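You operate a simulated robot arm through the tools that you are given. There is no shell and no other tool. Be economical: measure what you need, move in short steps, check, and stop when the job is done.

You run a simulated two-armed robot. Do the job below in one go: nothing can be reset, and whatever is moved stays where it is left.

## Task
Turn the grey can's blue water purple with the red dropper, then lid it.
Fine: the nozzle is open; stand the dropper back where it was and hold it still with one hand while the other shuts the nozzle. Orange lid from the white post; the can stays at its line. Set down upright: red dropper.

Only the result counts: the job must be done as asked and must still hold three seconds after the hand-in. Knocking over, shifting, dropping, spilling or breaking anything else fails it. Lids that push on must go on centred and level and be pressed home; caps that screw on are set level and turned clockwise until they are tight.

## Robot
Two 7-joint arms with two-finger parallel grippers on one trunk, on a base that drives. Base frame: it is fixed to the floor where the robot stands at the start and does not move with it; the origin is under the middle of the robot, x ahead of it, y to its left, z up. Readings come in m, rad, newtons and seconds.
The left shoulder is at the start at [0.07, 0.134, 1.226], the right one opposite. With the tool pointing down near the work surface each hand reaches from about 0.1 to 0.64 m from the robot's upright axis, wherever it stands, measured 20 degrees to its own side. Places, roughly: red nozzle [0.5, 0.1, 0.9]. Payload 1.57 kg a hand.
Tool frame (each hand has its own): the origin (TCP) lies between the finger pads and is the grasp point; the fingertips stand 0.03 m ahead of it; z points along the fingers, y is the line along which they close. Largest opening 0.08 m; finger width 0.017, thickness 0.012; the body of the gripper, 0.04 by 0.082 m, starts 0.08 m behind the TCP.
Orientation is told as [roll, pitch, yaw] about the base's x, y, z axes, in that order, counted from this pose: with the fingers straight down and closing along the base's y, the tool's x points along the base's -x, its y along +y and its z along -z.

## Interface
- The arms move only by the tool apply_moves. It takes "left_rows", "right_rows" or both (then of equal length, played together; a hand with none holds still); each is a list of rows, each a list of 7 numbers: the gripper command, from -1 (fully open) to 1 (shut), values between in proportion, then the shift along the base's x, y, z in m, then the turn, a rotation vector about the base's x, y, z in rad. In form: [[hand, tx, ty, tz, wx, wy, wz], ...]. A call has 1 to 10 rows; each row is the pose to reach, as a shift and turn from the pose commanded when the call began. Each row takes 0.2 s and may step no farther than 0.05 m and 0.15 rad from the row before; otherwise, or with a gripper value out of range, the whole call is refused. Where a pose cannot be reached the arm comes as near as it can. A force on the tool above 40 N (or 10 N above the force at the start of the call, whichever is more), or a blocked arm, ends the call early, and 0.2 s more pass. Each finger travels about 0.153 m/s and halts on what it meets, pressing with about 39 N; the grip force reading is that of the motor and also rises with nothing between the fingers. The clock runs only during rows and for 0.2 s after the last one: add rows that repeat a pose to give the fingers time. It gives the time, the measured TCP pose, the force on the tool (base axes), the opening and the grip force at its end, in the units of the frame above (readings bear some noise), with the torque about the TCP (base axes, N m) and any sound that the robot's microphone picked up.
- Cameras (640 x 400 px; columns grow to the right, rows downward): "scene" is now at [0.1325, 0.0323, 1.4504]; the picture's right is [0.38, -0.93, 0.00], its down [-0.56, -0.23, -0.80] and it looks along [0.74, 0.30, -0.61] (base axes); focal length 284 px, centre (320, 200). "left" rides on the left gripper at [0.072, 0.007, -0.122] in its tool frame; the picture's right is [-0.09, 1.00, 0.00], its down [-0.84, -0.08, -0.54] and it looks along [-0.54, -0.05, 0.84] (tool axes); focal length 238 px, centre (320, 200). "right" rides on the right gripper at [0.072, -0.007, -0.122] in its tool frame; the picture's right is [0.09, 1.00, 0.00], its down [-0.84, 0.08, -0.54] and it looks along [-0.54, 0.05, 0.84] (tool axes); focal length 238 px, centre (320, 200). There is no depth. A picture from a camera that has moved, and an enlarged one, comes with that camera's place and axes in the base frame and with its lens.
- camera(camera): a new picture of that camera. It takes no simulated time.
- raise_lower(by): slides the trunk up (or, below 0, down) by that many m; the arms and the scene camera ride with it, the base frame stays. It gives what a move gives, with no picture.
- roll_base(legs): drives the robot by 1 to 6 legs, each [ahead, left, turn to the left] in m, m and rad, along the robot's own axes; the way and the turn of a leg run together, so that a leg with both is an arc; at most 1.5 m and 3.142 rad a leg. The arms and the cameras ride along, it lands a little off, and it stops where it bumps. It gives what a move gives.
- turn_head(pan, tilt): turns the head with the scene camera to pan (to the left, within 1.501 rad either way) and tilt (down, from -0.506 to 1.204), counted from straight ahead of the robot. It gives what a move gives.
- zoom(camera, box): a new picture of the part [left, top, right, bottom] of that camera's present view, enlarged. It takes no simulated time.
- job_done(): hands the job in; it is judged then, once.

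Go step by step. Nothing tells you exact positions but the pictures and the camera data: compare them with the known pose of the tool, close in by small moves and look again before you grip or let go. The budget is 120 turns and 92 pictures, counting those below and the enlarged ones. Unless the task says otherwise, let go and move clear before handing in, and close with one line.

The tools are called after ">>>" as a command line: name --argument value ..., lists and objects as JSON in quotes. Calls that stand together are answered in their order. apply_moves: Moves the arms, as the interface text tells. Its arguments: {"type":"object","properties":{"left_rows":{"type":"array","items":{"type":"array","items":{"type":"number"}}},"right_rows":{"type":"array","items":{"type":"array","items":{"type":"number"}}}},"required":[]} The other tools are called the same way: raise_lower (by) slides the trunk up or down; roll_base (legs) drives the base; turn_head (pan, tilt) turns the head that bears the scene camera; camera (camera) takes a picture; zoom (camera, box) takes an enlarged picture of a part of a camera's view; job_done () hands the job in.

At the start:

```text
t: 0.0
left_position: [0.3812, 0.3813, 1.1993]
left_orientation: [0.001, 0.0, 0.003]
left_force: [0.0, -0.6, 0.3]
left_wrist_torque: [0.02, 0.02, 0.02]
left_finger_gap: 0.0801
left_finger_force: 0.1
right_position: [0.327, 0.0446, 1.257]
right_orientation: [-0.001, 0.0, 0.001]
right_force: [0.1, 0.0, 0.9]
right_wrist_torque: [0.01, -0.02, -0.02]
right_finger_gap: 0.0798
right_finger_force: 0.1
trunk travel left (down, up): [-0.8, 0.14]
robot x, y, heading: [0.0016, 0.0012, -0.002]
head pan, tilt: [0.387, 0.651]
```

scene: 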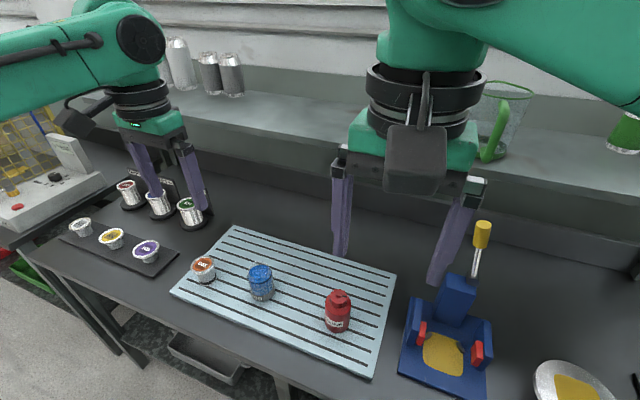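
right: 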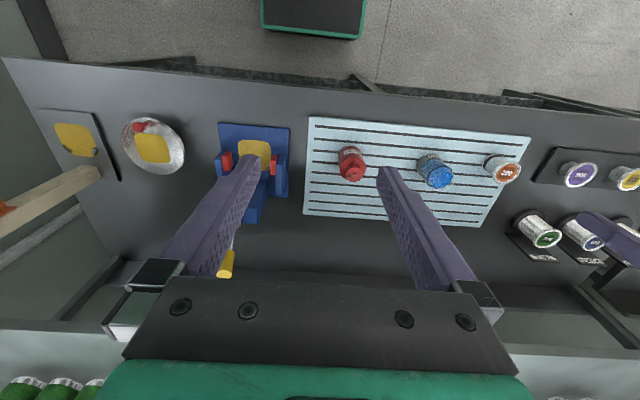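
left: 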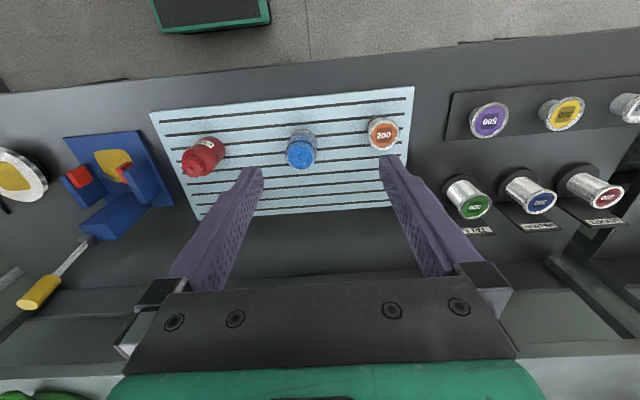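

I see a striped board with a red bottle (dropper), a can with blue water, and an orange lid on a post. I'll zoom in for detail before moving.

>>> zoom --camera "scene" --box '[170, 220, 410, 370]'

>>> zoom --camera "left" --box '[140, 80, 430, 230]'

>>> zoom --camera "scene" --box '[50, 160, 230, 280]'

```text
2.67 times, centred on (290, 295) of scene
camera zoom: at [0.1325, 0.0323, 1.4504], right [0.38, -0.93, 0.0], down [-0.56, -0.23, -0.8], along [0.74, 0.3, -0.61], focal length 758 px, centre (400, -53)
```

zoom: 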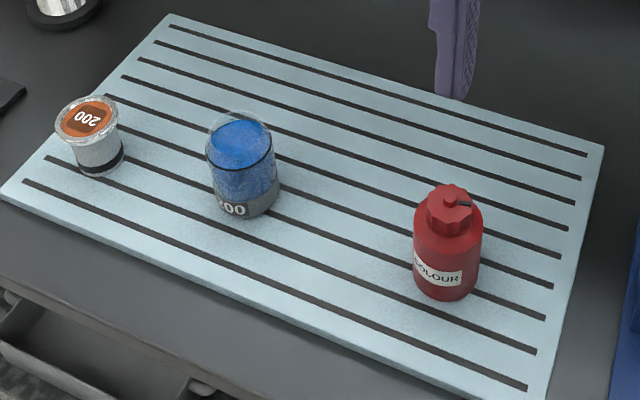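

```text
2.21 times, centred on (285, 155) of left
camera zoom: at [0.309, 0.3871, 1.3221], right [0.09, 1.0, 0.0], down [0.84, -0.08, 0.54], along [0.54, -0.05, -0.84], focal length 526 px, centre (397, 299)
```

zoom: 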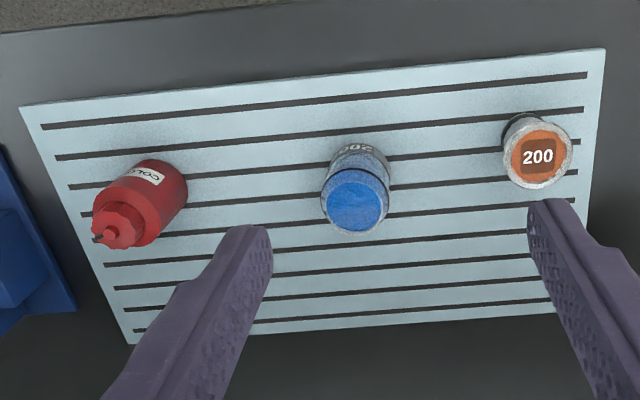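

```text
3.33 times, centred on (140, 220) of scene
camera zoom: at [0.1325, 0.0323, 1.4504], right [0.38, -0.93, 0.0], down [-0.56, -0.23, -0.8], along [0.74, 0.3, -0.61], focal length 948 px, centre (920, 133)
```

zoom: 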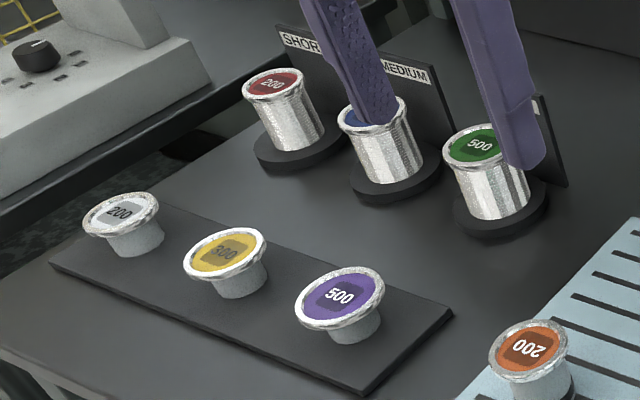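

The dropper is at about (0.47, 0.125), the can at (0.468, 0.32) and the orange lid on its post at (0.45, 0.48). I'll shift the base left so both hands reach comfortably, then look again.

>>> roll_base --legs '[[0, 0.15, 0]]'

>>> turn_head --pan 0.25 --tilt 0.8

>>> camera --camera "scene"

>>> camera --camera "right"

```text
t: 1.4
left_position: [0.3805, 0.5307, 1.2001]
left_orientation: [0.003, 0.0, 0.005]
left_force: [-0.1, 0.2, 1.0]
left_wrist_torque: [0.03, -0.01, 0.0]
left_finger_gap: 0.0802
left_finger_force: 0.1
right_position: [0.3272, 0.1936, 1.2565]
right_orientation: [0.002, 0.001, 0.004]
right_force: [-0.9, 0.1, -0.1]
right_wrist_torque: [0.01, -0.01, 0.0]
right_finger_gap: 0.0799
right_finger_force: 0.0
trunk travel left (down, up): [-0.8, 0.14]
robot x, y, heading: [0.0011, 0.1546, 0.008]
head pan, tilt: [0.387, 0.651]
```

```text
t: 2.1
left_position: [0.3804, 0.5323, 1.1998]
left_orientation: [0.001, -0.001, 0.005]
left_force: [0.2, 0.2, -0.8]
left_wrist_torque: [0.01, -0.01, -0.02]
left_finger_gap: 0.0802
left_finger_force: 0.0
right_position: [0.3244, 0.1961, 1.2566]
right_orientation: [-0.001, 0.001, 0.004]
right_force: [0.2, 0.7, -0.1]
right_wrist_torque: [-0.03, -0.02, -0.01]
right_finger_gap: 0.0802
right_finger_force: 0.0
trunk travel left (down, up): [-0.8, 0.14]
robot x, y, heading: [0.0017, 0.1508, 0.001]
head pan, tilt: [0.25, 0.799]
```

```text
85 pictures are left
camera scene: at [0.1299, 0.1705, 1.438], right [0.25, -0.97, 0.0], down [-0.69, -0.18, -0.7], along [0.68, 0.17, -0.72], focal length 284 px, centre (320, 200)
```

scene: 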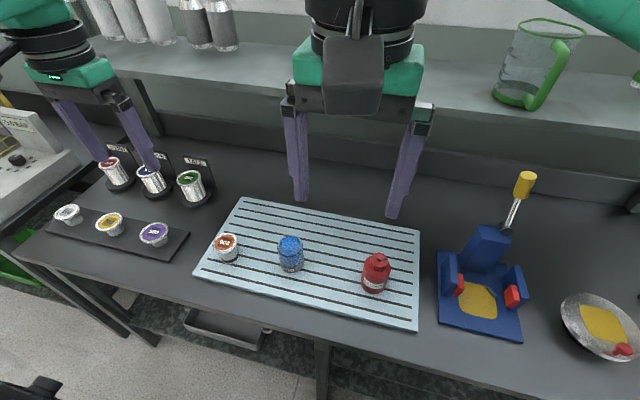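

```text
84 pictures are left
camera right: at [0.2543, 0.1891, 1.3782], right [-0.1, 1.0, 0.0], down [0.84, 0.08, 0.54], along [0.54, 0.05, -0.84], focal length 238 px, centre (320, 200)
```

right: 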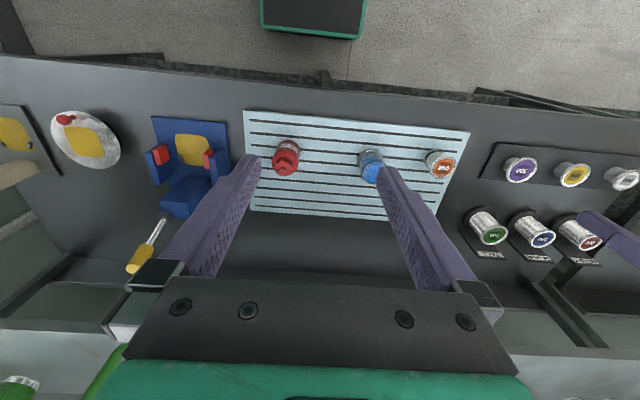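

I'll take enlarged views of the dropper, can and lid to measure them.

>>> zoom --camera "scene" --box '[200, 220, 424, 330]'

>>> zoom --camera "right" --box '[240, 105, 480, 225]'

>>> zoom --camera "scene" --box '[345, 240, 405, 300]'

```text
2.86 times, centred on (312, 275) of scene
camera zoom: at [0.1299, 0.1705, 1.438], right [0.25, -0.97, 0.0], down [-0.69, -0.18, -0.7], along [0.68, 0.17, -0.72], focal length 813 px, centre (343, -14)
```

zoom: 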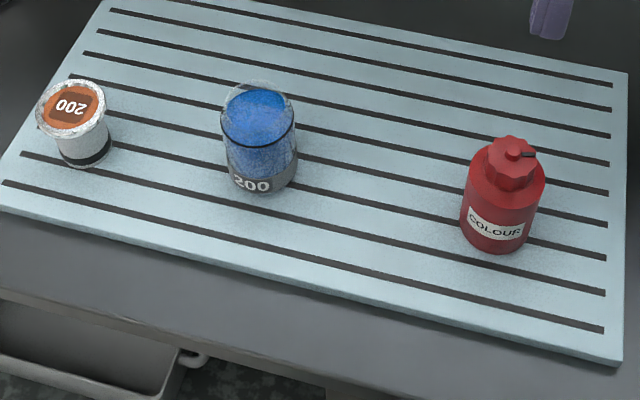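

```text
2.67 times, centred on (360, 165) of right
camera zoom: at [0.2543, 0.1891, 1.3782], right [-0.1, 1.0, 0.0], down [0.84, 0.08, 0.54], along [0.54, 0.05, -0.84], focal length 636 px, centre (213, 293)
```

zoom: 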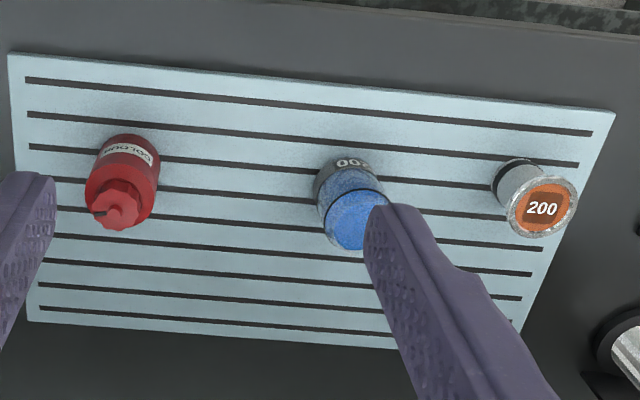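

```text
6.67 times, centred on (375, 270) of scene
camera zoom: at [0.1299, 0.1705, 1.438], right [0.25, -0.97, 0.0], down [-0.69, -0.18, -0.7], along [0.68, 0.17, -0.72], focal length 1896 px, centre (-47, -267)
```

zoom: 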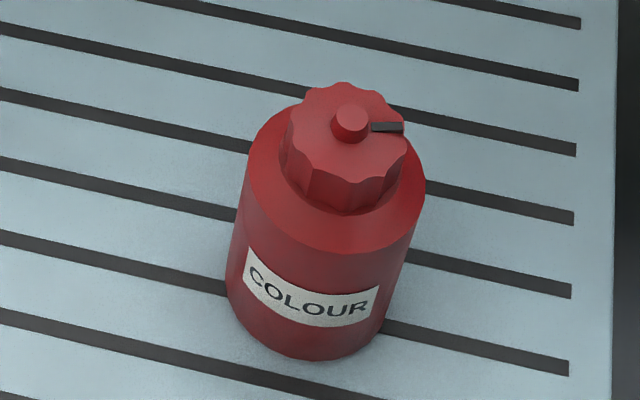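

The dropper stands at about (0.47, 0.13), body roughly 56 mm wide, with a knob carrying a dark pointer towards -y. I'll bring the right hand to a pre-grasp behind it, tilted 60° so it can later roll to pour.

>>> apply_moves --right_rows '[[-1, 0.004, -0.013, -0.04, 0.023, -0.13, 0.04], [-1, 0.008, -0.027, -0.08, 0.046, -0.26, 0.079], [-1, 0.012, -0.04, -0.12, 0.069, -0.389, 0.119], [-1, 0.016, -0.053, -0.158, 0.092, -0.519, 0.158], [-1, 0.02, -0.067, -0.198, 0.115, -0.649, 0.198], [-1, 0.024, -0.08, -0.238, 0.138, -0.779, 0.238], [-1, 0.028, -0.094, -0.278, 0.161, -0.908, 0.277], [-1, 0.032, -0.107, -0.317, 0.184, -1.038, 0.317]]'

>>> camera --camera "right"

>>> camera --camera "scene"

```text
t: 3.8
left_position: [0.3835, 0.5271, 1.2012]
left_orientation: [0.004, 0.001, 0.006]
left_force: [1.2, 0.2, 0.1]
left_wrist_torque: [0.06, 0.02, 0.01]
left_finger_gap: 0.0799
left_finger_force: 0.2
right_position: [0.4299, 0.0928, 1.3636]
right_orientation: [-2.585, -1.044, 2.808]
right_force: [0.2, 0.0, -1.1]
right_wrist_torque: [0.0, -0.04, 0.02]
right_finger_gap: 0.08
right_finger_force: 0.0
right hand out of reach, approached as far as the arm can: row 4, 5
trunk travel left (down, up): [-0.8, 0.14]
robot x, y, heading: [-0.0038, 0.1488, 0.006]
head pan, tilt: [0.25, 0.799]
stopped in row 8 (right hand): the arm was blocked; the commanded pose is now the measured one
```

```text
80 pictures are left
camera right: at [0.3588, 0.0433, 1.2519], right [-0.11, 0.93, -0.34], down [-0.88, 0.07, 0.47], along [0.47, 0.35, 0.81], focal length 238 px, centre (320, 200)
```

right: 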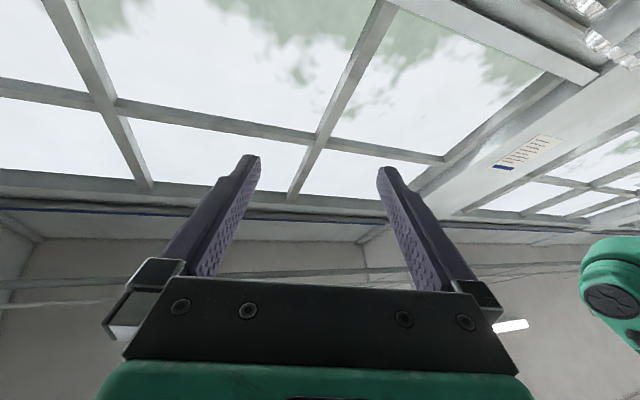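

```text
79 pictures are left
camera scene: at [0.1332, 0.1647, 1.4378], right [0.25, -0.97, 0.0], down [-0.7, -0.18, -0.7], along [0.67, 0.18, -0.72], focal length 284 px, centre (320, 200)
```

scene: 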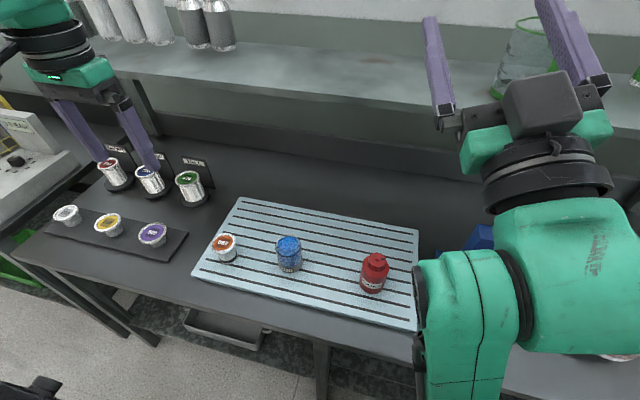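

The arm folded too close to the body and pitched wrongly; nothing was touched. I'll back the base 0.1 m for wrist room, then bring the hand to a forward, downward pose with the arm extended.

>>> roll_base --legs '[[-0.1, 0, 0]]'

>>> apply_moves --right_rows '[[-1, 0.03, -0.008, -0.02, -0.029, 0.123, 0.057], [-1, 0.06, -0.016, -0.05, -0.058, 0.247, 0.114], [-1, 0.08, -0.024, -0.09, -0.087, 0.37, 0.17], [-1, 0.09, -0.032, -0.13, -0.117, 0.494, 0.227], [-1, 0.09, -0.04, -0.165, -0.146, 0.617, 0.284], [-1, 0.09, -0.047, -0.2, -0.175, 0.74, 0.341], [-1, 0.09, -0.055, -0.235, -0.204, 0.864, 0.397], [-1, 0.09, -0.063, -0.264, -0.233, 0.987, 0.454]]'

>>> camera --camera "scene"

```text
t: 4.9
left_position: [0.2831, 0.5312, 1.1985]
left_orientation: [0.0, 0.0, 0.002]
left_force: [-0.3, 0.7, 0.0]
left_wrist_torque: [-0.01, 0.03, -0.04]
left_finger_gap: 0.0802
left_finger_force: 0.0
right_position: [0.3314, 0.0974, 1.3625]
right_orientation: [-2.572, -1.05, 2.798]
right_force: [-0.2, -0.1, -0.4]
right_wrist_torque: [-0.02, 0.0, 0.0]
right_finger_gap: 0.08
right_finger_force: 0.0
trunk travel left (down, up): [-0.8, 0.14]
robot x, y, heading: [-0.1035, 0.1509, 0.003]
head pan, tilt: [0.25, 0.799]
```

```text
t: 6.7
left_position: [0.2818, 0.5323, 1.1987]
left_orientation: [0.0, 0.0, 0.005]
left_force: [-0.4, 0.4, 0.3]
left_wrist_torque: [0.01, 0.04, -0.03]
left_finger_gap: 0.08
left_finger_force: 0.0
right_position: [0.4169, 0.0358, 1.1001]
right_orientation: [-0.002, -1.042, 0.805]
right_force: [-0.1, -0.7, -0.2]
right_wrist_torque: [0.05, 0.03, 0.04]
right_finger_gap: 0.0801
right_finger_force: 0.0
trunk travel left (down, up): [-0.8, 0.14]
robot x, y, heading: [-0.0976, 0.1513, 0.003]
head pan, tilt: [0.25, 0.799]
```

```text
78 pictures are left
camera scene: at [0.0311, 0.1692, 1.4379], right [0.25, -0.97, 0.0], down [-0.69, -0.18, -0.7], along [0.67, 0.17, -0.72], focal length 284 px, centre (320, 200)
```

scene: 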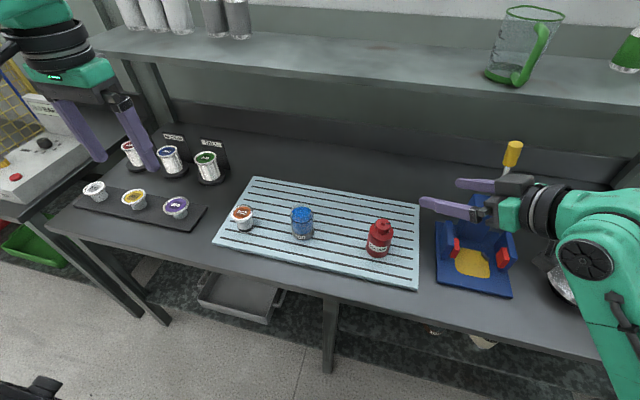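

The hand is now in a good pose. I'll lower it halfway and check the clearance to the blue press.

>>> apply_moves --right_rows '[[-1, -0.01, 0.005, -0.035, 0, 0, 0], [-1, -0.019, 0.012, -0.07, 0, 0, 0], [-1, -0.025, 0.019, -0.1, 0, 0, 0]]'

>>> camera --camera "scene"

>>> camera --camera "right"

```text
t: 7.5
left_position: [0.2813, 0.5316, 1.1995]
left_orientation: [0.001, -0.001, 0.004]
left_force: [-0.7, -0.8, 0.3]
left_wrist_torque: [-0.01, 0.01, 0.0]
left_finger_gap: 0.0801
left_finger_force: 0.0
right_position: [0.3934, 0.0528, 1.0007]
right_orientation: [-0.005, -1.044, 0.807]
right_force: [-0.3, 0.7, -0.4]
right_wrist_torque: [-0.02, 0.05, 0.06]
right_finger_gap: 0.0801
right_finger_force: 0.0
trunk travel left (down, up): [-0.8, 0.14]
robot x, y, heading: [-0.0998, 0.149, 0.002]
head pan, tilt: [0.25, 0.799]
```

```text
77 pictures are left
camera scene: at [0.0303, 0.1703, 1.438], right [0.25, -0.97, 0.0], down [-0.69, -0.18, -0.7], along [0.68, 0.17, -0.72], focal length 284 px, centre (320, 200)
```

scene: 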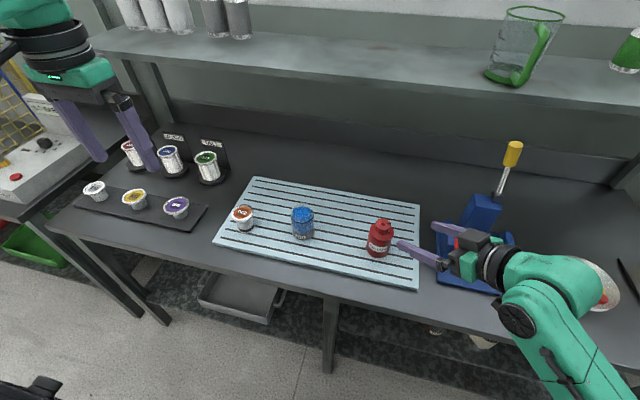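

```text
76 pictures are left
camera right: at [0.2998, -0.0524, 1.0001], right [-0.75, 0.66, -0.08], down [-0.09, 0.02, 1.0], along [0.66, 0.75, 0.04], focal length 238 px, centre (320, 200)
```

right: 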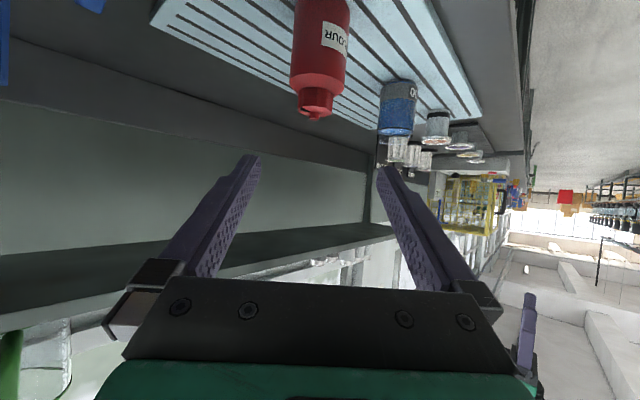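

The nozzle tip triangulates to about (0.477, 0.130, 0.925). I'll go to the pre-grasp on the tool axis and check the aim.

>>> apply_moves --right_rows '[[-1, 0.006, 0.001, -0.04, 0, 0, 0], [-1, 0.012, 0.002, -0.078, 0, 0, 0]]'

>>> camera --camera "right"

>>> zoom --camera "scene" --box '[340, 190, 540, 310]'

```text
t: 8.1
left_position: [0.2824, 0.5328, 1.1988]
left_orientation: [-0.001, 0.0, 0.004]
left_force: [-0.6, -0.2, 0.6]
left_wrist_torque: [0.0, 0.02, 0.01]
left_finger_gap: 0.08
left_finger_force: 0.1
right_position: [0.4062, 0.057, 0.9203]
right_orientation: [-0.006, -1.044, 0.806]
right_force: [0.8, -0.2, 0.4]
right_wrist_torque: [-0.02, 0.0, 0.0]
right_finger_gap: 0.0798
right_finger_force: 0.0
trunk travel left (down, up): [-0.8, 0.14]
robot x, y, heading: [-0.0999, 0.1488, 0.001]
head pan, tilt: [0.25, 0.799]
```

```text
75 pictures are left
camera right: at [0.3122, -0.0501, 0.92], right [-0.75, 0.66, -0.08], down [-0.09, 0.02, 1.0], along [0.66, 0.75, 0.04], focal length 238 px, centre (320, 200)
```

right: 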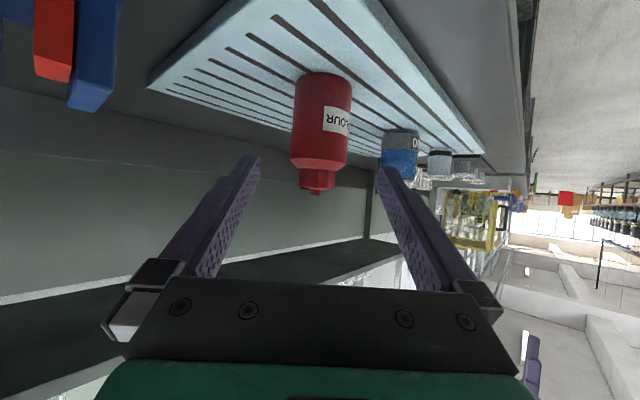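

```text
3.20 times, centred on (440, 250) of scene
camera zoom: at [0.0312, 0.1699, 1.4379], right [0.25, -0.97, 0.0], down [-0.69, -0.18, -0.7], along [0.67, 0.17, -0.72], focal length 910 px, centre (-64, 40)
```

zoom: 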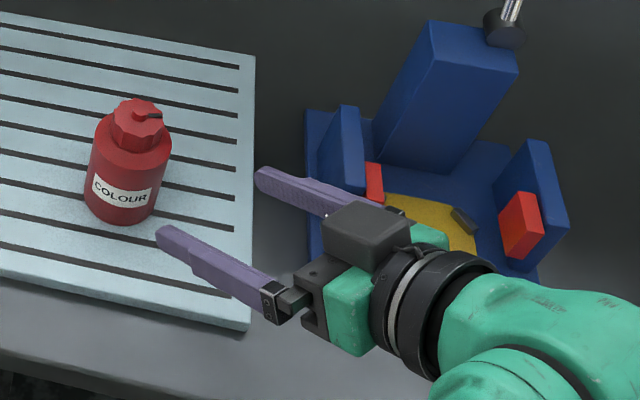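

Aim looks centred. I'll advance most of the way and check.

>>> apply_moves --right_rows '[[-1, 0.018, 0.018, -0.015, 0, 0, 0], [-1, 0.035, 0.036, -0.029, 0, 0, 0], [-1, 0.046, 0.047, -0.038, 0, 0, 0]]'

>>> camera --camera "right"

>>> zoom --camera "scene" --box '[340, 190, 540, 310]'

```text
t: 8.9
left_position: [0.2819, 0.5324, 1.1993]
left_orientation: [0.0, 0.001, 0.003]
left_force: [-0.5, 0.1, -0.4]
left_wrist_torque: [-0.01, 0.0, 0.0]
left_finger_gap: 0.0801
left_finger_force: 0.0
right_position: [0.4517, 0.1029, 0.8844]
right_orientation: [-0.009, -1.044, 0.807]
right_force: [-0.8, -0.7, -0.1]
right_wrist_torque: [-0.02, -0.01, 0.01]
right_finger_gap: 0.08
right_finger_force: 0.2
trunk travel left (down, up): [-0.8, 0.14]
robot x, y, heading: [-0.099, 0.153, 0.002]
head pan, tilt: [0.25, 0.799]
```

```text
73 pictures are left
camera right: at [0.358, -0.0035, 0.8839], right [-0.75, 0.66, -0.08], down [-0.09, 0.02, 1.0], along [0.66, 0.75, 0.04], focal length 238 px, centre (320, 200)
```

right: 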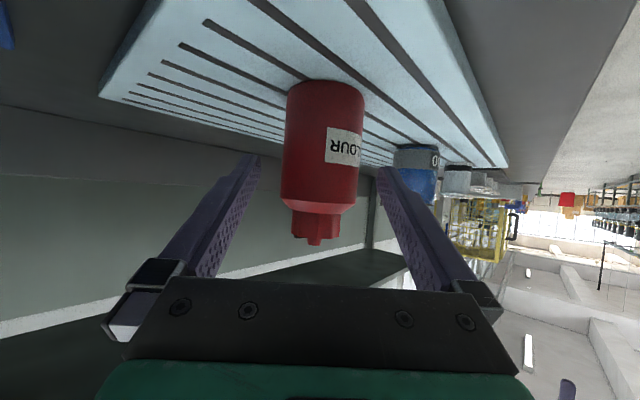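

```text
3.20 times, centred on (440, 250) of scene
camera zoom: at [0.0304, 0.1702, 1.4379], right [0.25, -0.97, 0.0], down [-0.69, -0.18, -0.7], along [0.68, 0.17, -0.72], focal length 910 px, centre (-64, 40)
```

zoom: 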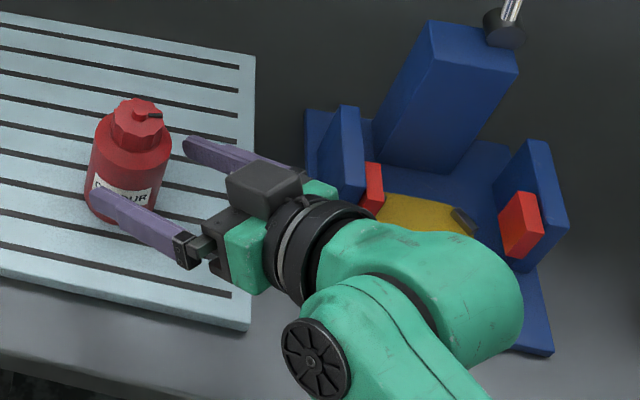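

Centred and clear of the finger pads. I'll advance the rest and close.

>>> apply_moves --right_rows '[[-1, 0.012, 0.013, -0.011, 0, 0, 0], [-1, 0.024, 0.026, -0.021, 0, 0, 0], [-1, 0.024, 0.026, -0.021, 0, 0, 0]]'

>>> camera --camera "right"

```text
t: 9.7
left_position: [0.2802, 0.5311, 1.1984]
left_orientation: [-0.001, -0.001, 0.003]
left_force: [-0.8, -0.6, -0.2]
left_wrist_torque: [-0.01, 0.01, 0.0]
left_finger_gap: 0.0798
left_finger_force: 0.1
right_position: [0.4763, 0.1279, 0.8622]
right_orientation: [-0.004, -1.044, 0.805]
right_force: [-0.1, 0.1, -0.7]
right_wrist_torque: [0.01, 0.0, 0.02]
right_finger_gap: 0.08
right_finger_force: 0.1
trunk travel left (down, up): [-0.8, 0.14]
robot x, y, heading: [-0.0997, 0.1523, 0.0]
head pan, tilt: [0.25, 0.799]
```

```text
71 pictures are left
camera right: at [0.3817, 0.0224, 0.8611], right [-0.75, 0.66, -0.08], down [-0.09, 0.02, 1.0], along [0.66, 0.75, 0.04], focal length 238 px, centre (320, 200)
```

right: 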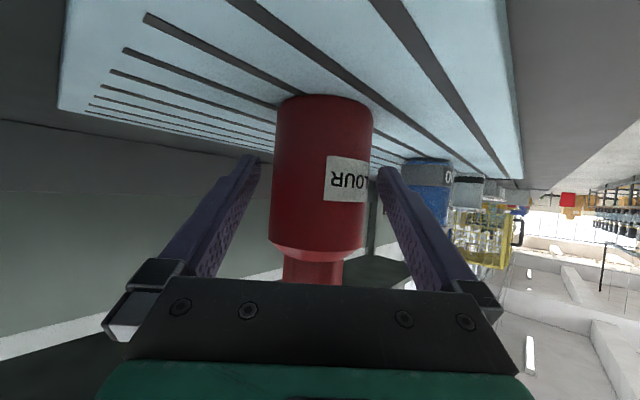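

Bottle is centred between the pads. Closing now.

>>> apply_moves --right_rows '[[0, 0, 0, 0, 0, 0, 0], [0.5, 0, 0, 0, 0, 0, 0], [1, 0, 0, 0, 0, 0, 0], [1, 0, 0, 0, 0, 0, 0]]'

>>> camera --camera "right"

>>> zoom --camera "scene" --box '[215, 180, 435, 310]'

```text
t: 10.7
left_position: [0.2816, 0.5317, 1.2002]
left_orientation: [0.0, -0.001, 0.003]
left_force: [-0.8, 0.0, -0.6]
left_wrist_torque: [0.0, -0.03, -0.01]
left_finger_gap: 0.0802
left_finger_force: 0.1
right_position: [0.4766, 0.1287, 0.8606]
right_orientation: [-0.005, -1.042, 0.806]
right_force: [0.9, -0.5, 1.4]
right_wrist_torque: [0.05, -0.03, -0.03]
right_finger_gap: 0.057
right_finger_force: 39.3
trunk travel left (down, up): [-0.8, 0.14]
robot x, y, heading: [-0.0981, 0.1502, 0.001]
head pan, tilt: [0.25, 0.799]
```

```text
70 pictures are left
camera right: at [0.382, 0.0226, 0.8612], right [-0.75, 0.66, -0.08], down [-0.09, 0.02, 1.0], along [0.66, 0.75, 0.04], focal length 238 px, centre (320, 200)
```

right: 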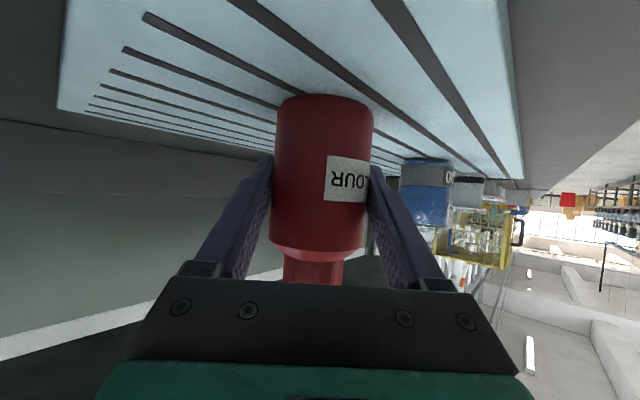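

```text
2.91 times, centred on (325, 245) of scene
camera zoom: at [0.0304, 0.1701, 1.4379], right [0.25, -0.97, 0.0], down [-0.69, -0.18, -0.7], along [0.68, 0.17, -0.72], focal length 827 px, centre (306, 69)
```

zoom: 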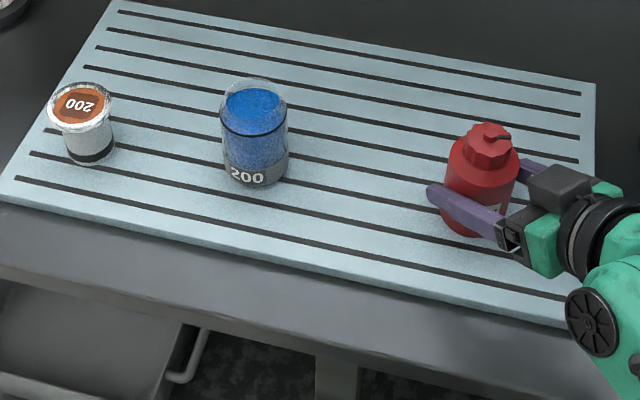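

Gripped (57 mm) at TCP (0.4766, 0.1287, 0.861), which I'll use to stand it back later. Now I lift it and bring the hand level.

>>> apply_moves --right_rows '[[1, 0, 0, 0.03, 0, 0, 0], [1, 0, 0, 0.07, 0, 0, 0], [1, 0, 0, 0.11, 0, 0, 0], [1, 0.005, 0.0, 0.14, 0.094, -0.09, 0], [1, 0.01, 0.0, 0.14, 0.188, -0.18, 0], [1, 0.015, 0.0, 0.14, 0.281, -0.27, 0], [1, 0.02, 0.0, 0.14, 0.375, -0.36, 0]]'

>>> camera --camera "right"

>>> camera --camera "scene"

```text
t: 12.3
left_position: [0.2817, 0.5317, 1.1991]
left_orientation: [-0.001, 0.001, 0.005]
left_force: [-0.6, -0.3, -0.4]
left_wrist_torque: [-0.02, 0.01, -0.03]
left_finger_gap: 0.0801
left_finger_force: 0.1
right_position: [0.4953, 0.128, 0.9997]
right_orientation: [-0.092, -1.564, 0.893]
right_force: [0.6, -0.4, -1.2]
right_wrist_torque: [0.01, -0.01, -0.01]
right_finger_gap: 0.0571
right_finger_force: 39.5
trunk travel left (down, up): [-0.8, 0.14]
robot x, y, heading: [-0.1002, 0.1505, 0.001]
head pan, tilt: [0.25, 0.799]
```

```text
68 pictures are left
camera right: at [0.4148, 0.0352, 0.9307], right [-0.72, 0.69, -0.09], down [-0.43, -0.33, 0.84], along [0.55, 0.64, 0.53], focal length 238 px, centre (320, 200)
```

right: 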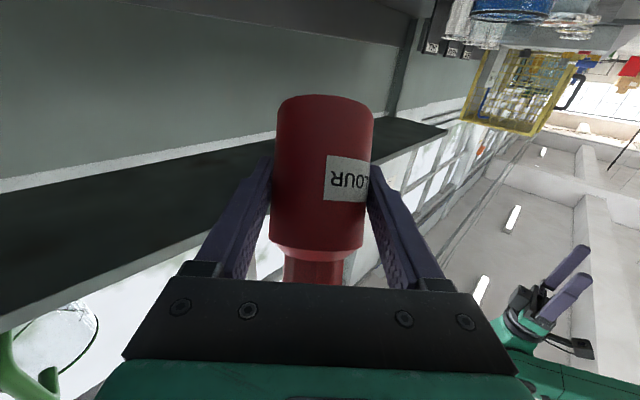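

```text
67 pictures are left
camera scene: at [0.0315, 0.1695, 1.4378], right [0.25, -0.97, 0.0], down [-0.69, -0.18, -0.7], along [0.67, 0.17, -0.72], focal length 284 px, centre (320, 200)
```

scene: 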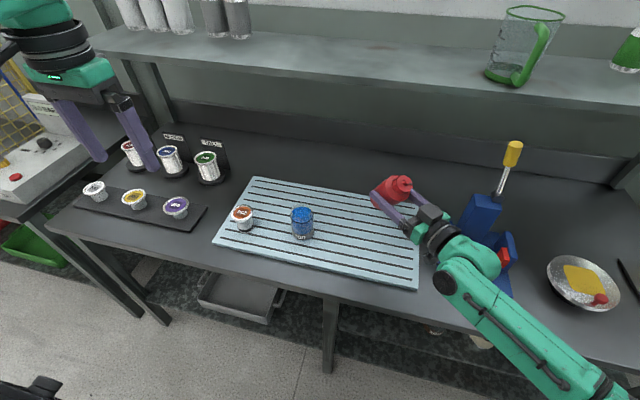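

The dropper is lifted and held firmly. Next I swing it towards the can while rolling to 60°, still above horizontal.

>>> apply_moves --right_rows '[[1, 0.005, 0.027, -0.005, -0.1035, -0.108, 0], [1, 0.009, 0.054, -0.01, -0.207, -0.216, 0], [1, 0.014, 0.081, -0.015, -0.3105, -0.324, 0], [1, 0.018, 0.107, -0.02, -0.414, -0.432, 0], [1, 0.023, 0.134, -0.025, -0.5175, -0.54, 0], [1, 0.027, 0.161, -0.03, -0.621, -0.648, 0], [1, 0.032, 0.188, -0.035, -0.7245, -0.7555, 0]]'

>>> camera --camera "scene"

>>> camera --camera "left"

```text
t: 13.9
left_position: [0.2822, 0.5342, 1.1988]
left_orientation: [-0.002, 0.002, 0.002]
left_force: [-0.5, 0.1, 0.3]
left_wrist_torque: [0.01, -0.01, -0.01]
left_finger_gap: 0.0799
left_finger_force: 0.2
right_position: [0.5269, 0.3189, 0.967]
right_orientation: [-1.569, -0.521, 2.367]
right_force: [1.7, 0.6, -2.3]
right_wrist_torque: [-0.01, -0.04, 0.0]
right_finger_gap: 0.0569
right_finger_force: 38.6
trunk travel left (down, up): [-0.8, 0.14]
robot x, y, heading: [-0.0995, 0.1506, 0.005]
head pan, tilt: [0.25, 0.799]
```

```text
66 pictures are left
camera scene: at [0.0309, 0.1721, 1.4378], right [0.25, -0.97, 0.0], down [-0.69, -0.18, -0.7], along [0.67, 0.17, -0.72], focal length 284 px, centre (320, 200)
```

scene: 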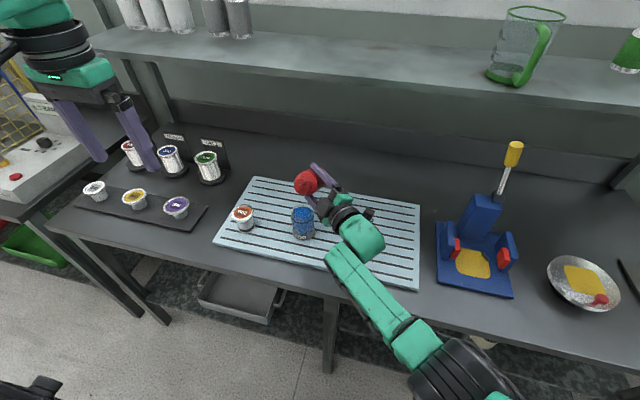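

```text
65 pictures are left
camera left: at [0.2087, 0.54, 1.3213], right [0.09, 1.0, 0.0], down [0.84, -0.07, 0.54], along [0.54, -0.05, -0.84], focal length 238 px, centre (320, 200)
```

left: 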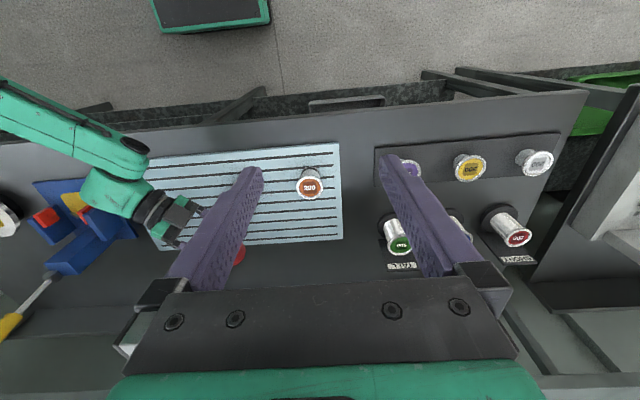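

I'll zoom on the can and dropper to verify nozzle alignment before inverting.

>>> zoom --camera "scene" --box '[260, 150, 380, 260]'

>>> camera --camera "right"

```text
3.64 times, centred on (320, 205) of scene
camera zoom: at [0.0309, 0.1721, 1.4378], right [0.25, -0.97, 0.0], down [-0.69, -0.18, -0.7], along [0.67, 0.17, -0.72], focal length 1034 px, centre (320, 182)
```

zoom: 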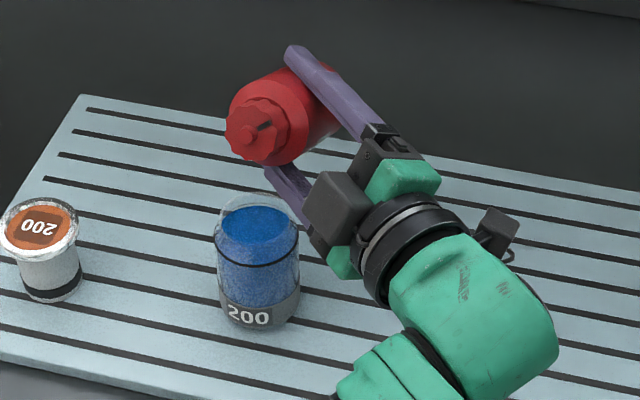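

```text
63 pictures are left
camera right: at [0.4881, 0.1858, 0.9374], right [-0.3, 0.29, -0.91], down [-0.93, 0.15, 0.35], along [0.23, 0.95, 0.22], focal length 238 px, centre (320, 200)
```

right: 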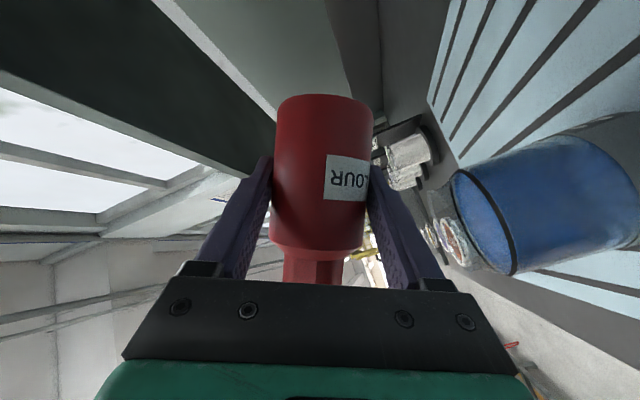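

The can axis is about (0.476, 0.331) with its rim near z 0.907, and the nozzle is above it. I'll keep the nozzle there and roll on to about 116° of tilt, then look.

>>> apply_moves --right_rows '[[1, 0.004, -0.001, 0.0, -0.0907, -0.0945, 0], [1, 0.009, -0.002, 0.0, -0.1813, -0.189, 0], [1, 0.011, -0.003, 0.002, -0.272, -0.2836, 0], [1, 0.011, -0.003, 0.006, -0.3626, -0.378, 0], [1, 0.011, -0.002, 0.012, -0.4533, -0.4726, 0], [1, 0.01, -0.001, 0.018, -0.544, -0.567, 0], [1, 0.008, 0.0, 0.024, -0.6346, -0.6616, 0], [1, 0.006, 0.002, 0.03, -0.7252, -0.756, 0]]'

>>> zoom --camera "scene" --box '[250, 140, 390, 260]'

>>> camera --camera "right"

```text
t: 15.7
left_position: [0.2814, 0.5319, 1.1993]
left_orientation: [0.002, 0.0, 0.003]
left_force: [0.2, -0.4, -0.2]
left_wrist_torque: [0.05, -0.01, -0.03]
left_finger_gap: 0.0802
left_finger_force: 0.2
right_position: [0.5356, 0.3153, 0.998]
right_orientation: [-1.582, 0.531, 2.365]
right_force: [-0.8, 0.3, -1.2]
right_wrist_torque: [-0.02, -0.04, -0.01]
right_finger_gap: 0.057
right_finger_force: 38.4
trunk travel left (down, up): [-0.8, 0.14]
robot x, y, heading: [-0.1053, 0.1474, 0.0]
head pan, tilt: [0.25, 0.799]
```

```text
3.33 times, centred on (320, 200) of scene
camera zoom: at [0.0306, 0.1702, 1.4379], right [0.25, -0.97, 0.0], down [-0.69, -0.18, -0.7], along [0.67, 0.17, -0.72], focal length 948 px, centre (320, 200)
```

zoom: 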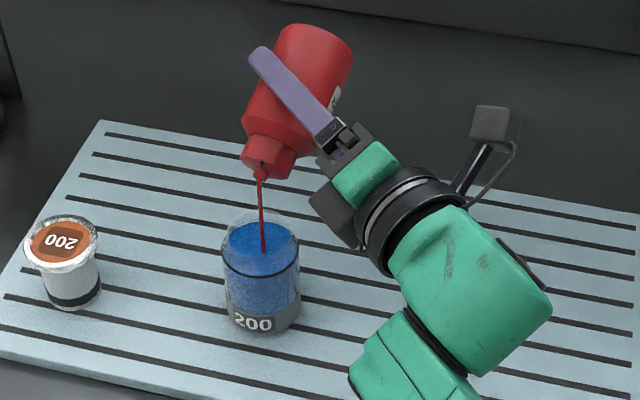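

```text
61 pictures are left
camera right: at [0.4919, 0.1877, 1.0395], right [0.42, -0.4, -0.81], down [-0.86, 0.09, -0.49], along [0.27, 0.91, -0.31], focal length 238 px, centre (320, 200)
```

right: 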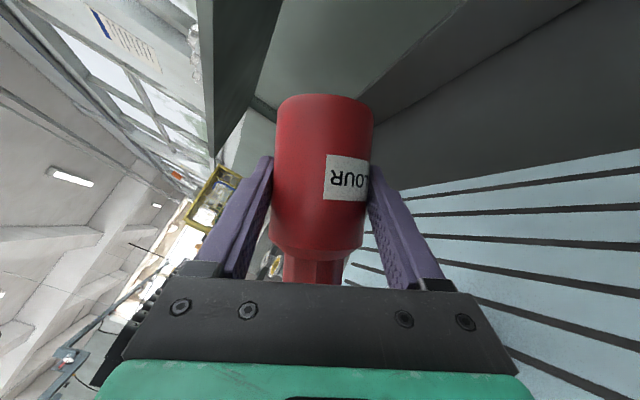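

It is pouring a thin red stream right into the can. I'll wait briefly and watch the colour.

>>> apply_moves --right_rows '[[1, 0, 0, 0, 0, 0, 0]]'

>>> zoom --camera "scene" --box '[260, 160, 360, 260]'

```text
t: 16.1
left_position: [0.281, 0.5326, 1.1991]
left_orientation: [0.0, 0.0, 0.003]
left_force: [-0.2, -0.3, 0.7]
left_wrist_torque: [-0.01, 0.03, -0.03]
left_finger_gap: 0.08
left_finger_force: 0.1
right_position: [0.5346, 0.3159, 0.9975]
right_orientation: [-1.578, 0.53, 2.368]
right_force: [0.1, -0.3, -0.6]
right_wrist_torque: [-0.02, 0.05, -0.02]
right_finger_gap: 0.057
right_finger_force: 39.3
trunk travel left (down, up): [-0.8, 0.14]
robot x, y, heading: [-0.1002, 0.1529, 0.004]
head pan, tilt: [0.25, 0.799]
```

```text
4.00 times, centred on (310, 210) of scene
camera zoom: at [0.0307, 0.1702, 1.4379], right [0.25, -0.97, 0.0], down [-0.69, -0.18, -0.7], along [0.67, 0.17, -0.72], focal length 1138 px, centre (360, 160)
```

zoom: 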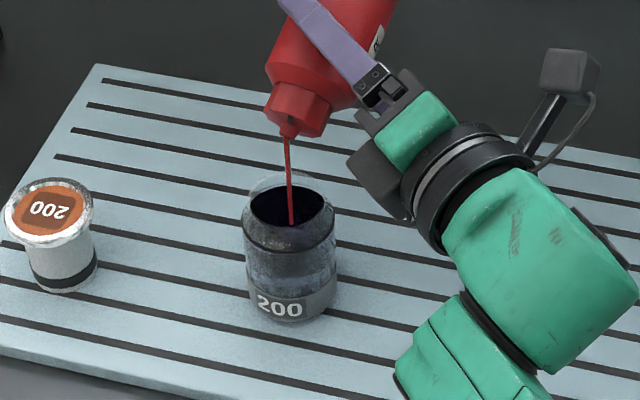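

The water darkened quickly. I'll tip back at once to stop the flow and judge the colour.

>>> apply_moves --right_rows '[[1, 0.003, -0.001, -0.007, 0.1038, 0.1082, 0], [1, 0.005, -0.003, -0.014, 0.2076, 0.2164, 0], [1, 0.005, -0.004, -0.021, 0.3114, 0.3246, 0], [1, 0.004, -0.004, -0.026, 0.4152, 0.4329, 0], [1, 0.002, -0.003, -0.028, 0.519, 0.541, 0]]'

>>> zoom --camera "scene" --box '[260, 160, 360, 260]'

```text
t: 17.3
left_position: [0.2821, 0.5324, 1.1984]
left_orientation: [0.0, -0.001, 0.004]
left_force: [-0.2, 0.0, 0.6]
left_wrist_torque: [0.01, 0.0, 0.04]
left_finger_gap: 0.08
left_finger_force: 0.0
right_position: [0.5459, 0.2986, 0.968]
right_orientation: [-1.569, -0.211, 2.343]
right_force: [0.7, -0.6, -1.1]
right_wrist_torque: [-0.02, 0.03, 0.0]
right_finger_gap: 0.0567
right_finger_force: 39.2
trunk travel left (down, up): [-0.8, 0.14]
robot x, y, heading: [-0.0999, 0.152, 0.006]
head pan, tilt: [0.25, 0.799]
```

```text
4.00 times, centred on (310, 210) of scene
camera zoom: at [0.0307, 0.1703, 1.4379], right [0.25, -0.97, 0.0], down [-0.69, -0.18, -0.7], along [0.67, 0.17, -0.72], focal length 1138 px, centre (360, 160)
```

zoom: 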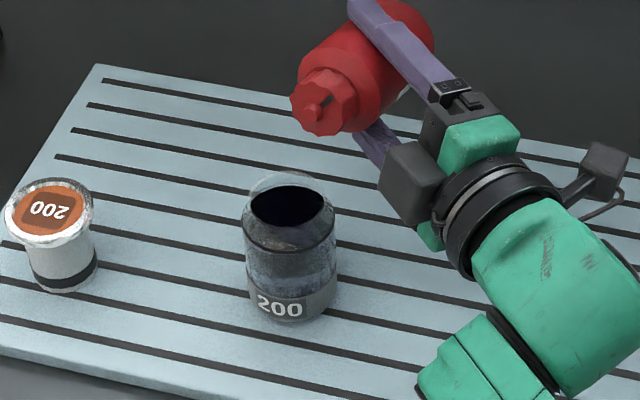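

Flow has stopped. I'll look closely at the water's colour.

>>> zoom --camera "scene" --box '[292, 196, 316, 220]'

>>> camera --camera "right"

```text
16.00 times, centred on (304, 208) of scene
camera zoom: at [0.0307, 0.1703, 1.4379], right [0.25, -0.97, 0.0], down [-0.69, -0.18, -0.7], along [0.67, 0.17, -0.72], focal length 4551 px, centre (576, 72)
```

zoom: 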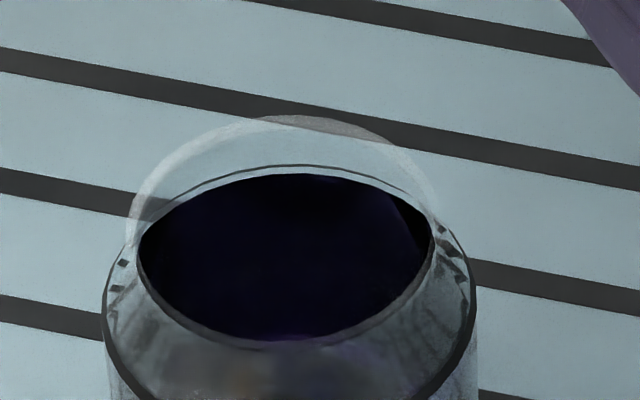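

```text
57 pictures are left
camera right: at [0.5087, 0.1617, 0.96], right [-0.08, 0.08, -0.99], down [-0.97, 0.22, 0.1], along [0.22, 0.97, 0.06], focal length 238 px, centre (320, 200)
```

right: 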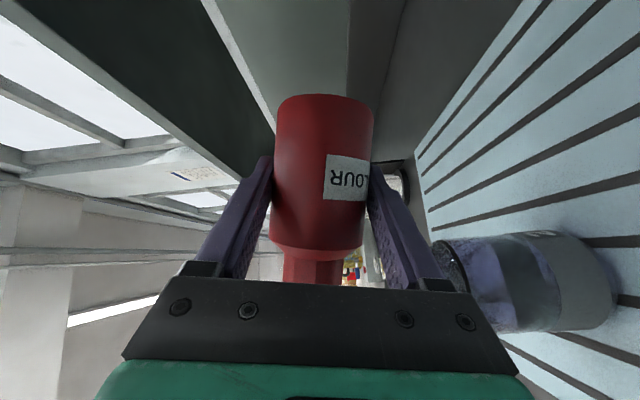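

I'll enlarge the wrist view of the can, as the liquid may still be mixing.

>>> apply_moves --right_rows '[[1, 0, 0, 0.01, 0, 0, 0], [1, 0, 0, 0.01, 0, 0, 0], [1, 0, 0, 0.01, 0, 0, 0], [1, 0, 0, 0.01, 0, 0, 0], [1, 0, 0, 0.01, 0, 0, 0]]'

>>> zoom --camera "right" --box '[420, 200, 640, 360]'

>>> zoom --camera "scene" --box '[284, 190, 324, 245]'

```text
t: 18.5
left_position: [0.2818, 0.5317, 1.1993]
left_orientation: [-0.001, -0.001, 0.004]
left_force: [-0.4, -0.3, 0.8]
left_wrist_torque: [0.02, 0.02, -0.06]
left_finger_gap: 0.0803
left_finger_force: 0.0
right_position: [0.5416, 0.3067, 0.9795]
right_orientation: [-1.571, -0.213, 2.358]
right_force: [-1.1, 0.2, -1.0]
right_wrist_torque: [0.01, 0.01, 0.0]
right_finger_gap: 0.0566
right_finger_force: 39.1
trunk travel left (down, up): [-0.8, 0.14]
robot x, y, heading: [-0.1014, 0.15, 0.001]
head pan, tilt: [0.25, 0.799]
```

```text
2.50 times, centred on (530, 280) of right
camera zoom: at [0.5061, 0.1699, 0.9706], right [-0.08, 0.08, -0.99], down [-0.97, 0.21, 0.1], along [0.21, 0.98, 0.06], focal length 596 px, centre (-205, 0)
```

zoom: 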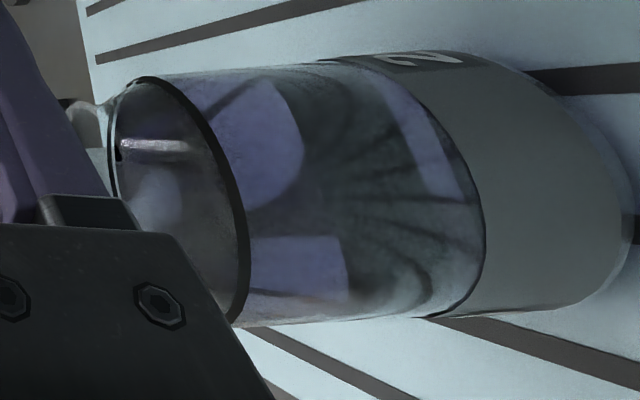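

```text
7.27 times, centred on (304, 218) of scene
camera zoom: at [0.0308, 0.1702, 1.4379], right [0.25, -0.97, 0.0], down [-0.69, -0.18, -0.7], along [0.67, 0.17, -0.72], focal length 2068 px, centre (436, 73)
```

zoom: 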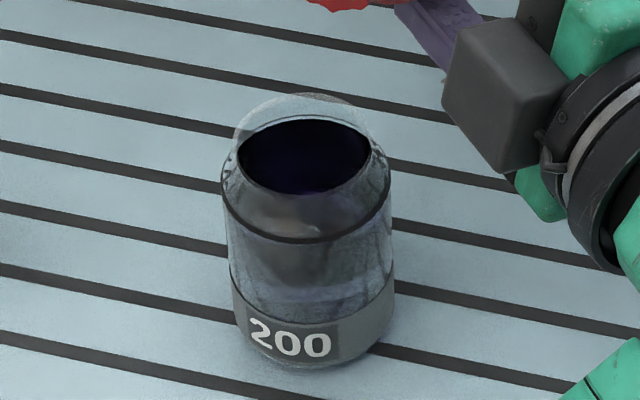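

The board seen through the liquid now looks violet, but I want a better view. I'll draw the dropper aside, still upright enough, and bring the left hand's camera nearer.

>>> apply_moves --right_rows '[[1, 0, -0.02, 0.02, 0.1, 0.104, 0], [1, 0, -0.045, 0.03, 0.2, 0.208, 0], [1, 0, -0.07, 0.04, 0.25, 0.26, 0], [1, 0, -0.09, 0.04, 0.25, 0.26, 0], [1, 0, -0.1, 0.04, 0.25, 0.26, 0]]' --left_rows '[[-1, 0.03, -0.006, -0.016, 0, 0, 0], [-1, 0.06, -0.012, -0.032, 0, 0, 0], [-1, 0.09, -0.018, -0.048, 0, 0, 0], [-1, 0.12, -0.024, -0.064, 0, 0, 0], [-1, 0.148, -0.03, -0.08, 0, 0, 0]]'

>>> camera --camera "left"

>>> zoom --camera "scene" --box '[224, 150, 364, 260]'

```text
t: 19.7
left_position: [0.4339, 0.5021, 1.1189]
left_orientation: [-0.001, 0.002, 0.005]
left_force: [0.1, -0.1, 0.4]
left_wrist_torque: [0.01, 0.03, -0.01]
left_finger_gap: 0.0801
left_finger_force: 0.1
right_position: [0.5357, 0.2153, 1.0182]
right_orientation: [-1.57, -0.59, 2.369]
right_force: [-0.2, 0.0, -1.5]
right_wrist_torque: [-0.04, -0.01, 0.04]
right_finger_gap: 0.0565
right_finger_force: 38.8
trunk travel left (down, up): [-0.8, 0.14]
robot x, y, heading: [-0.0982, 0.1518, -0.002]
head pan, tilt: [0.25, 0.799]
```

```text
54 pictures are left
camera left: at [0.3608, 0.5072, 1.2409], right [0.09, 1.0, 0.0], down [0.84, -0.07, 0.54], along [0.54, -0.05, -0.84], focal length 238 px, centre (320, 200)
```

left: 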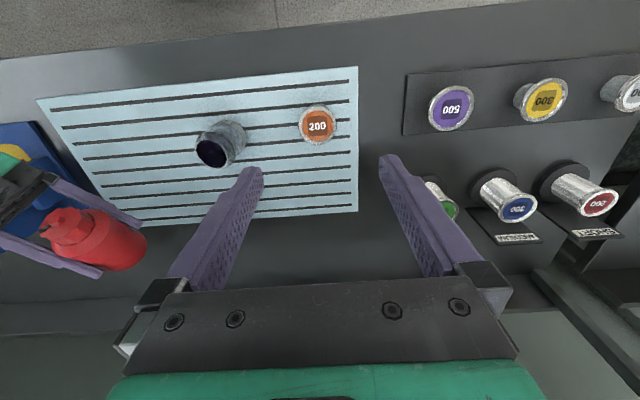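

```text
3.64 times, centred on (294, 205) of scene
camera zoom: at [0.0334, 0.169, 1.4376], right [0.25, -0.97, 0.0], down [-0.7, -0.18, -0.7], along [0.67, 0.17, -0.72], focal length 1034 px, centre (414, 182)
```

zoom: 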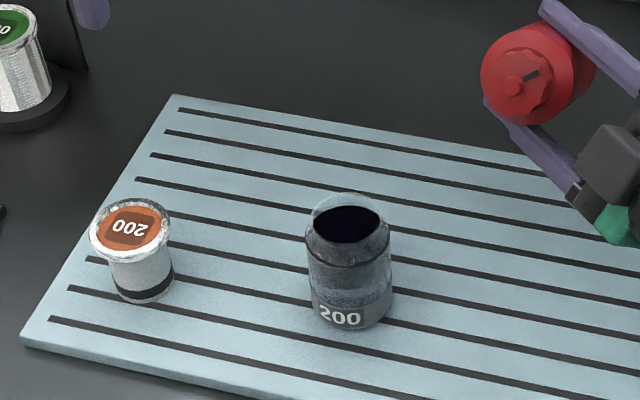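

>>> zoom --camera "left" --box '[185, 110, 255, 180]'

```text
5.71 times, centred on (220, 145) of left
camera zoom: at [0.3608, 0.5072, 1.2409], right [0.09, 1.0, 0.0], down [0.84, -0.07, 0.54], along [0.54, -0.05, -0.84], focal length 1362 px, centre (891, 514)
```

zoom: 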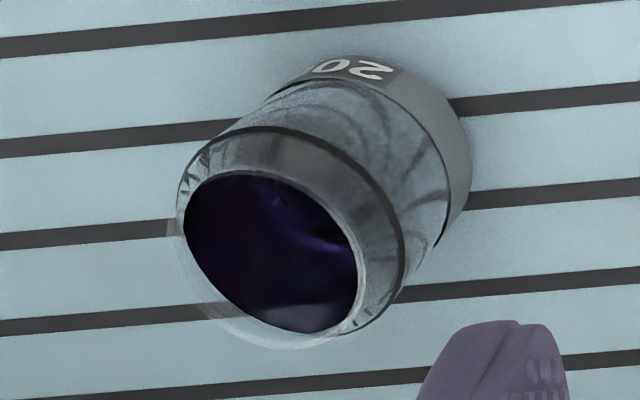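

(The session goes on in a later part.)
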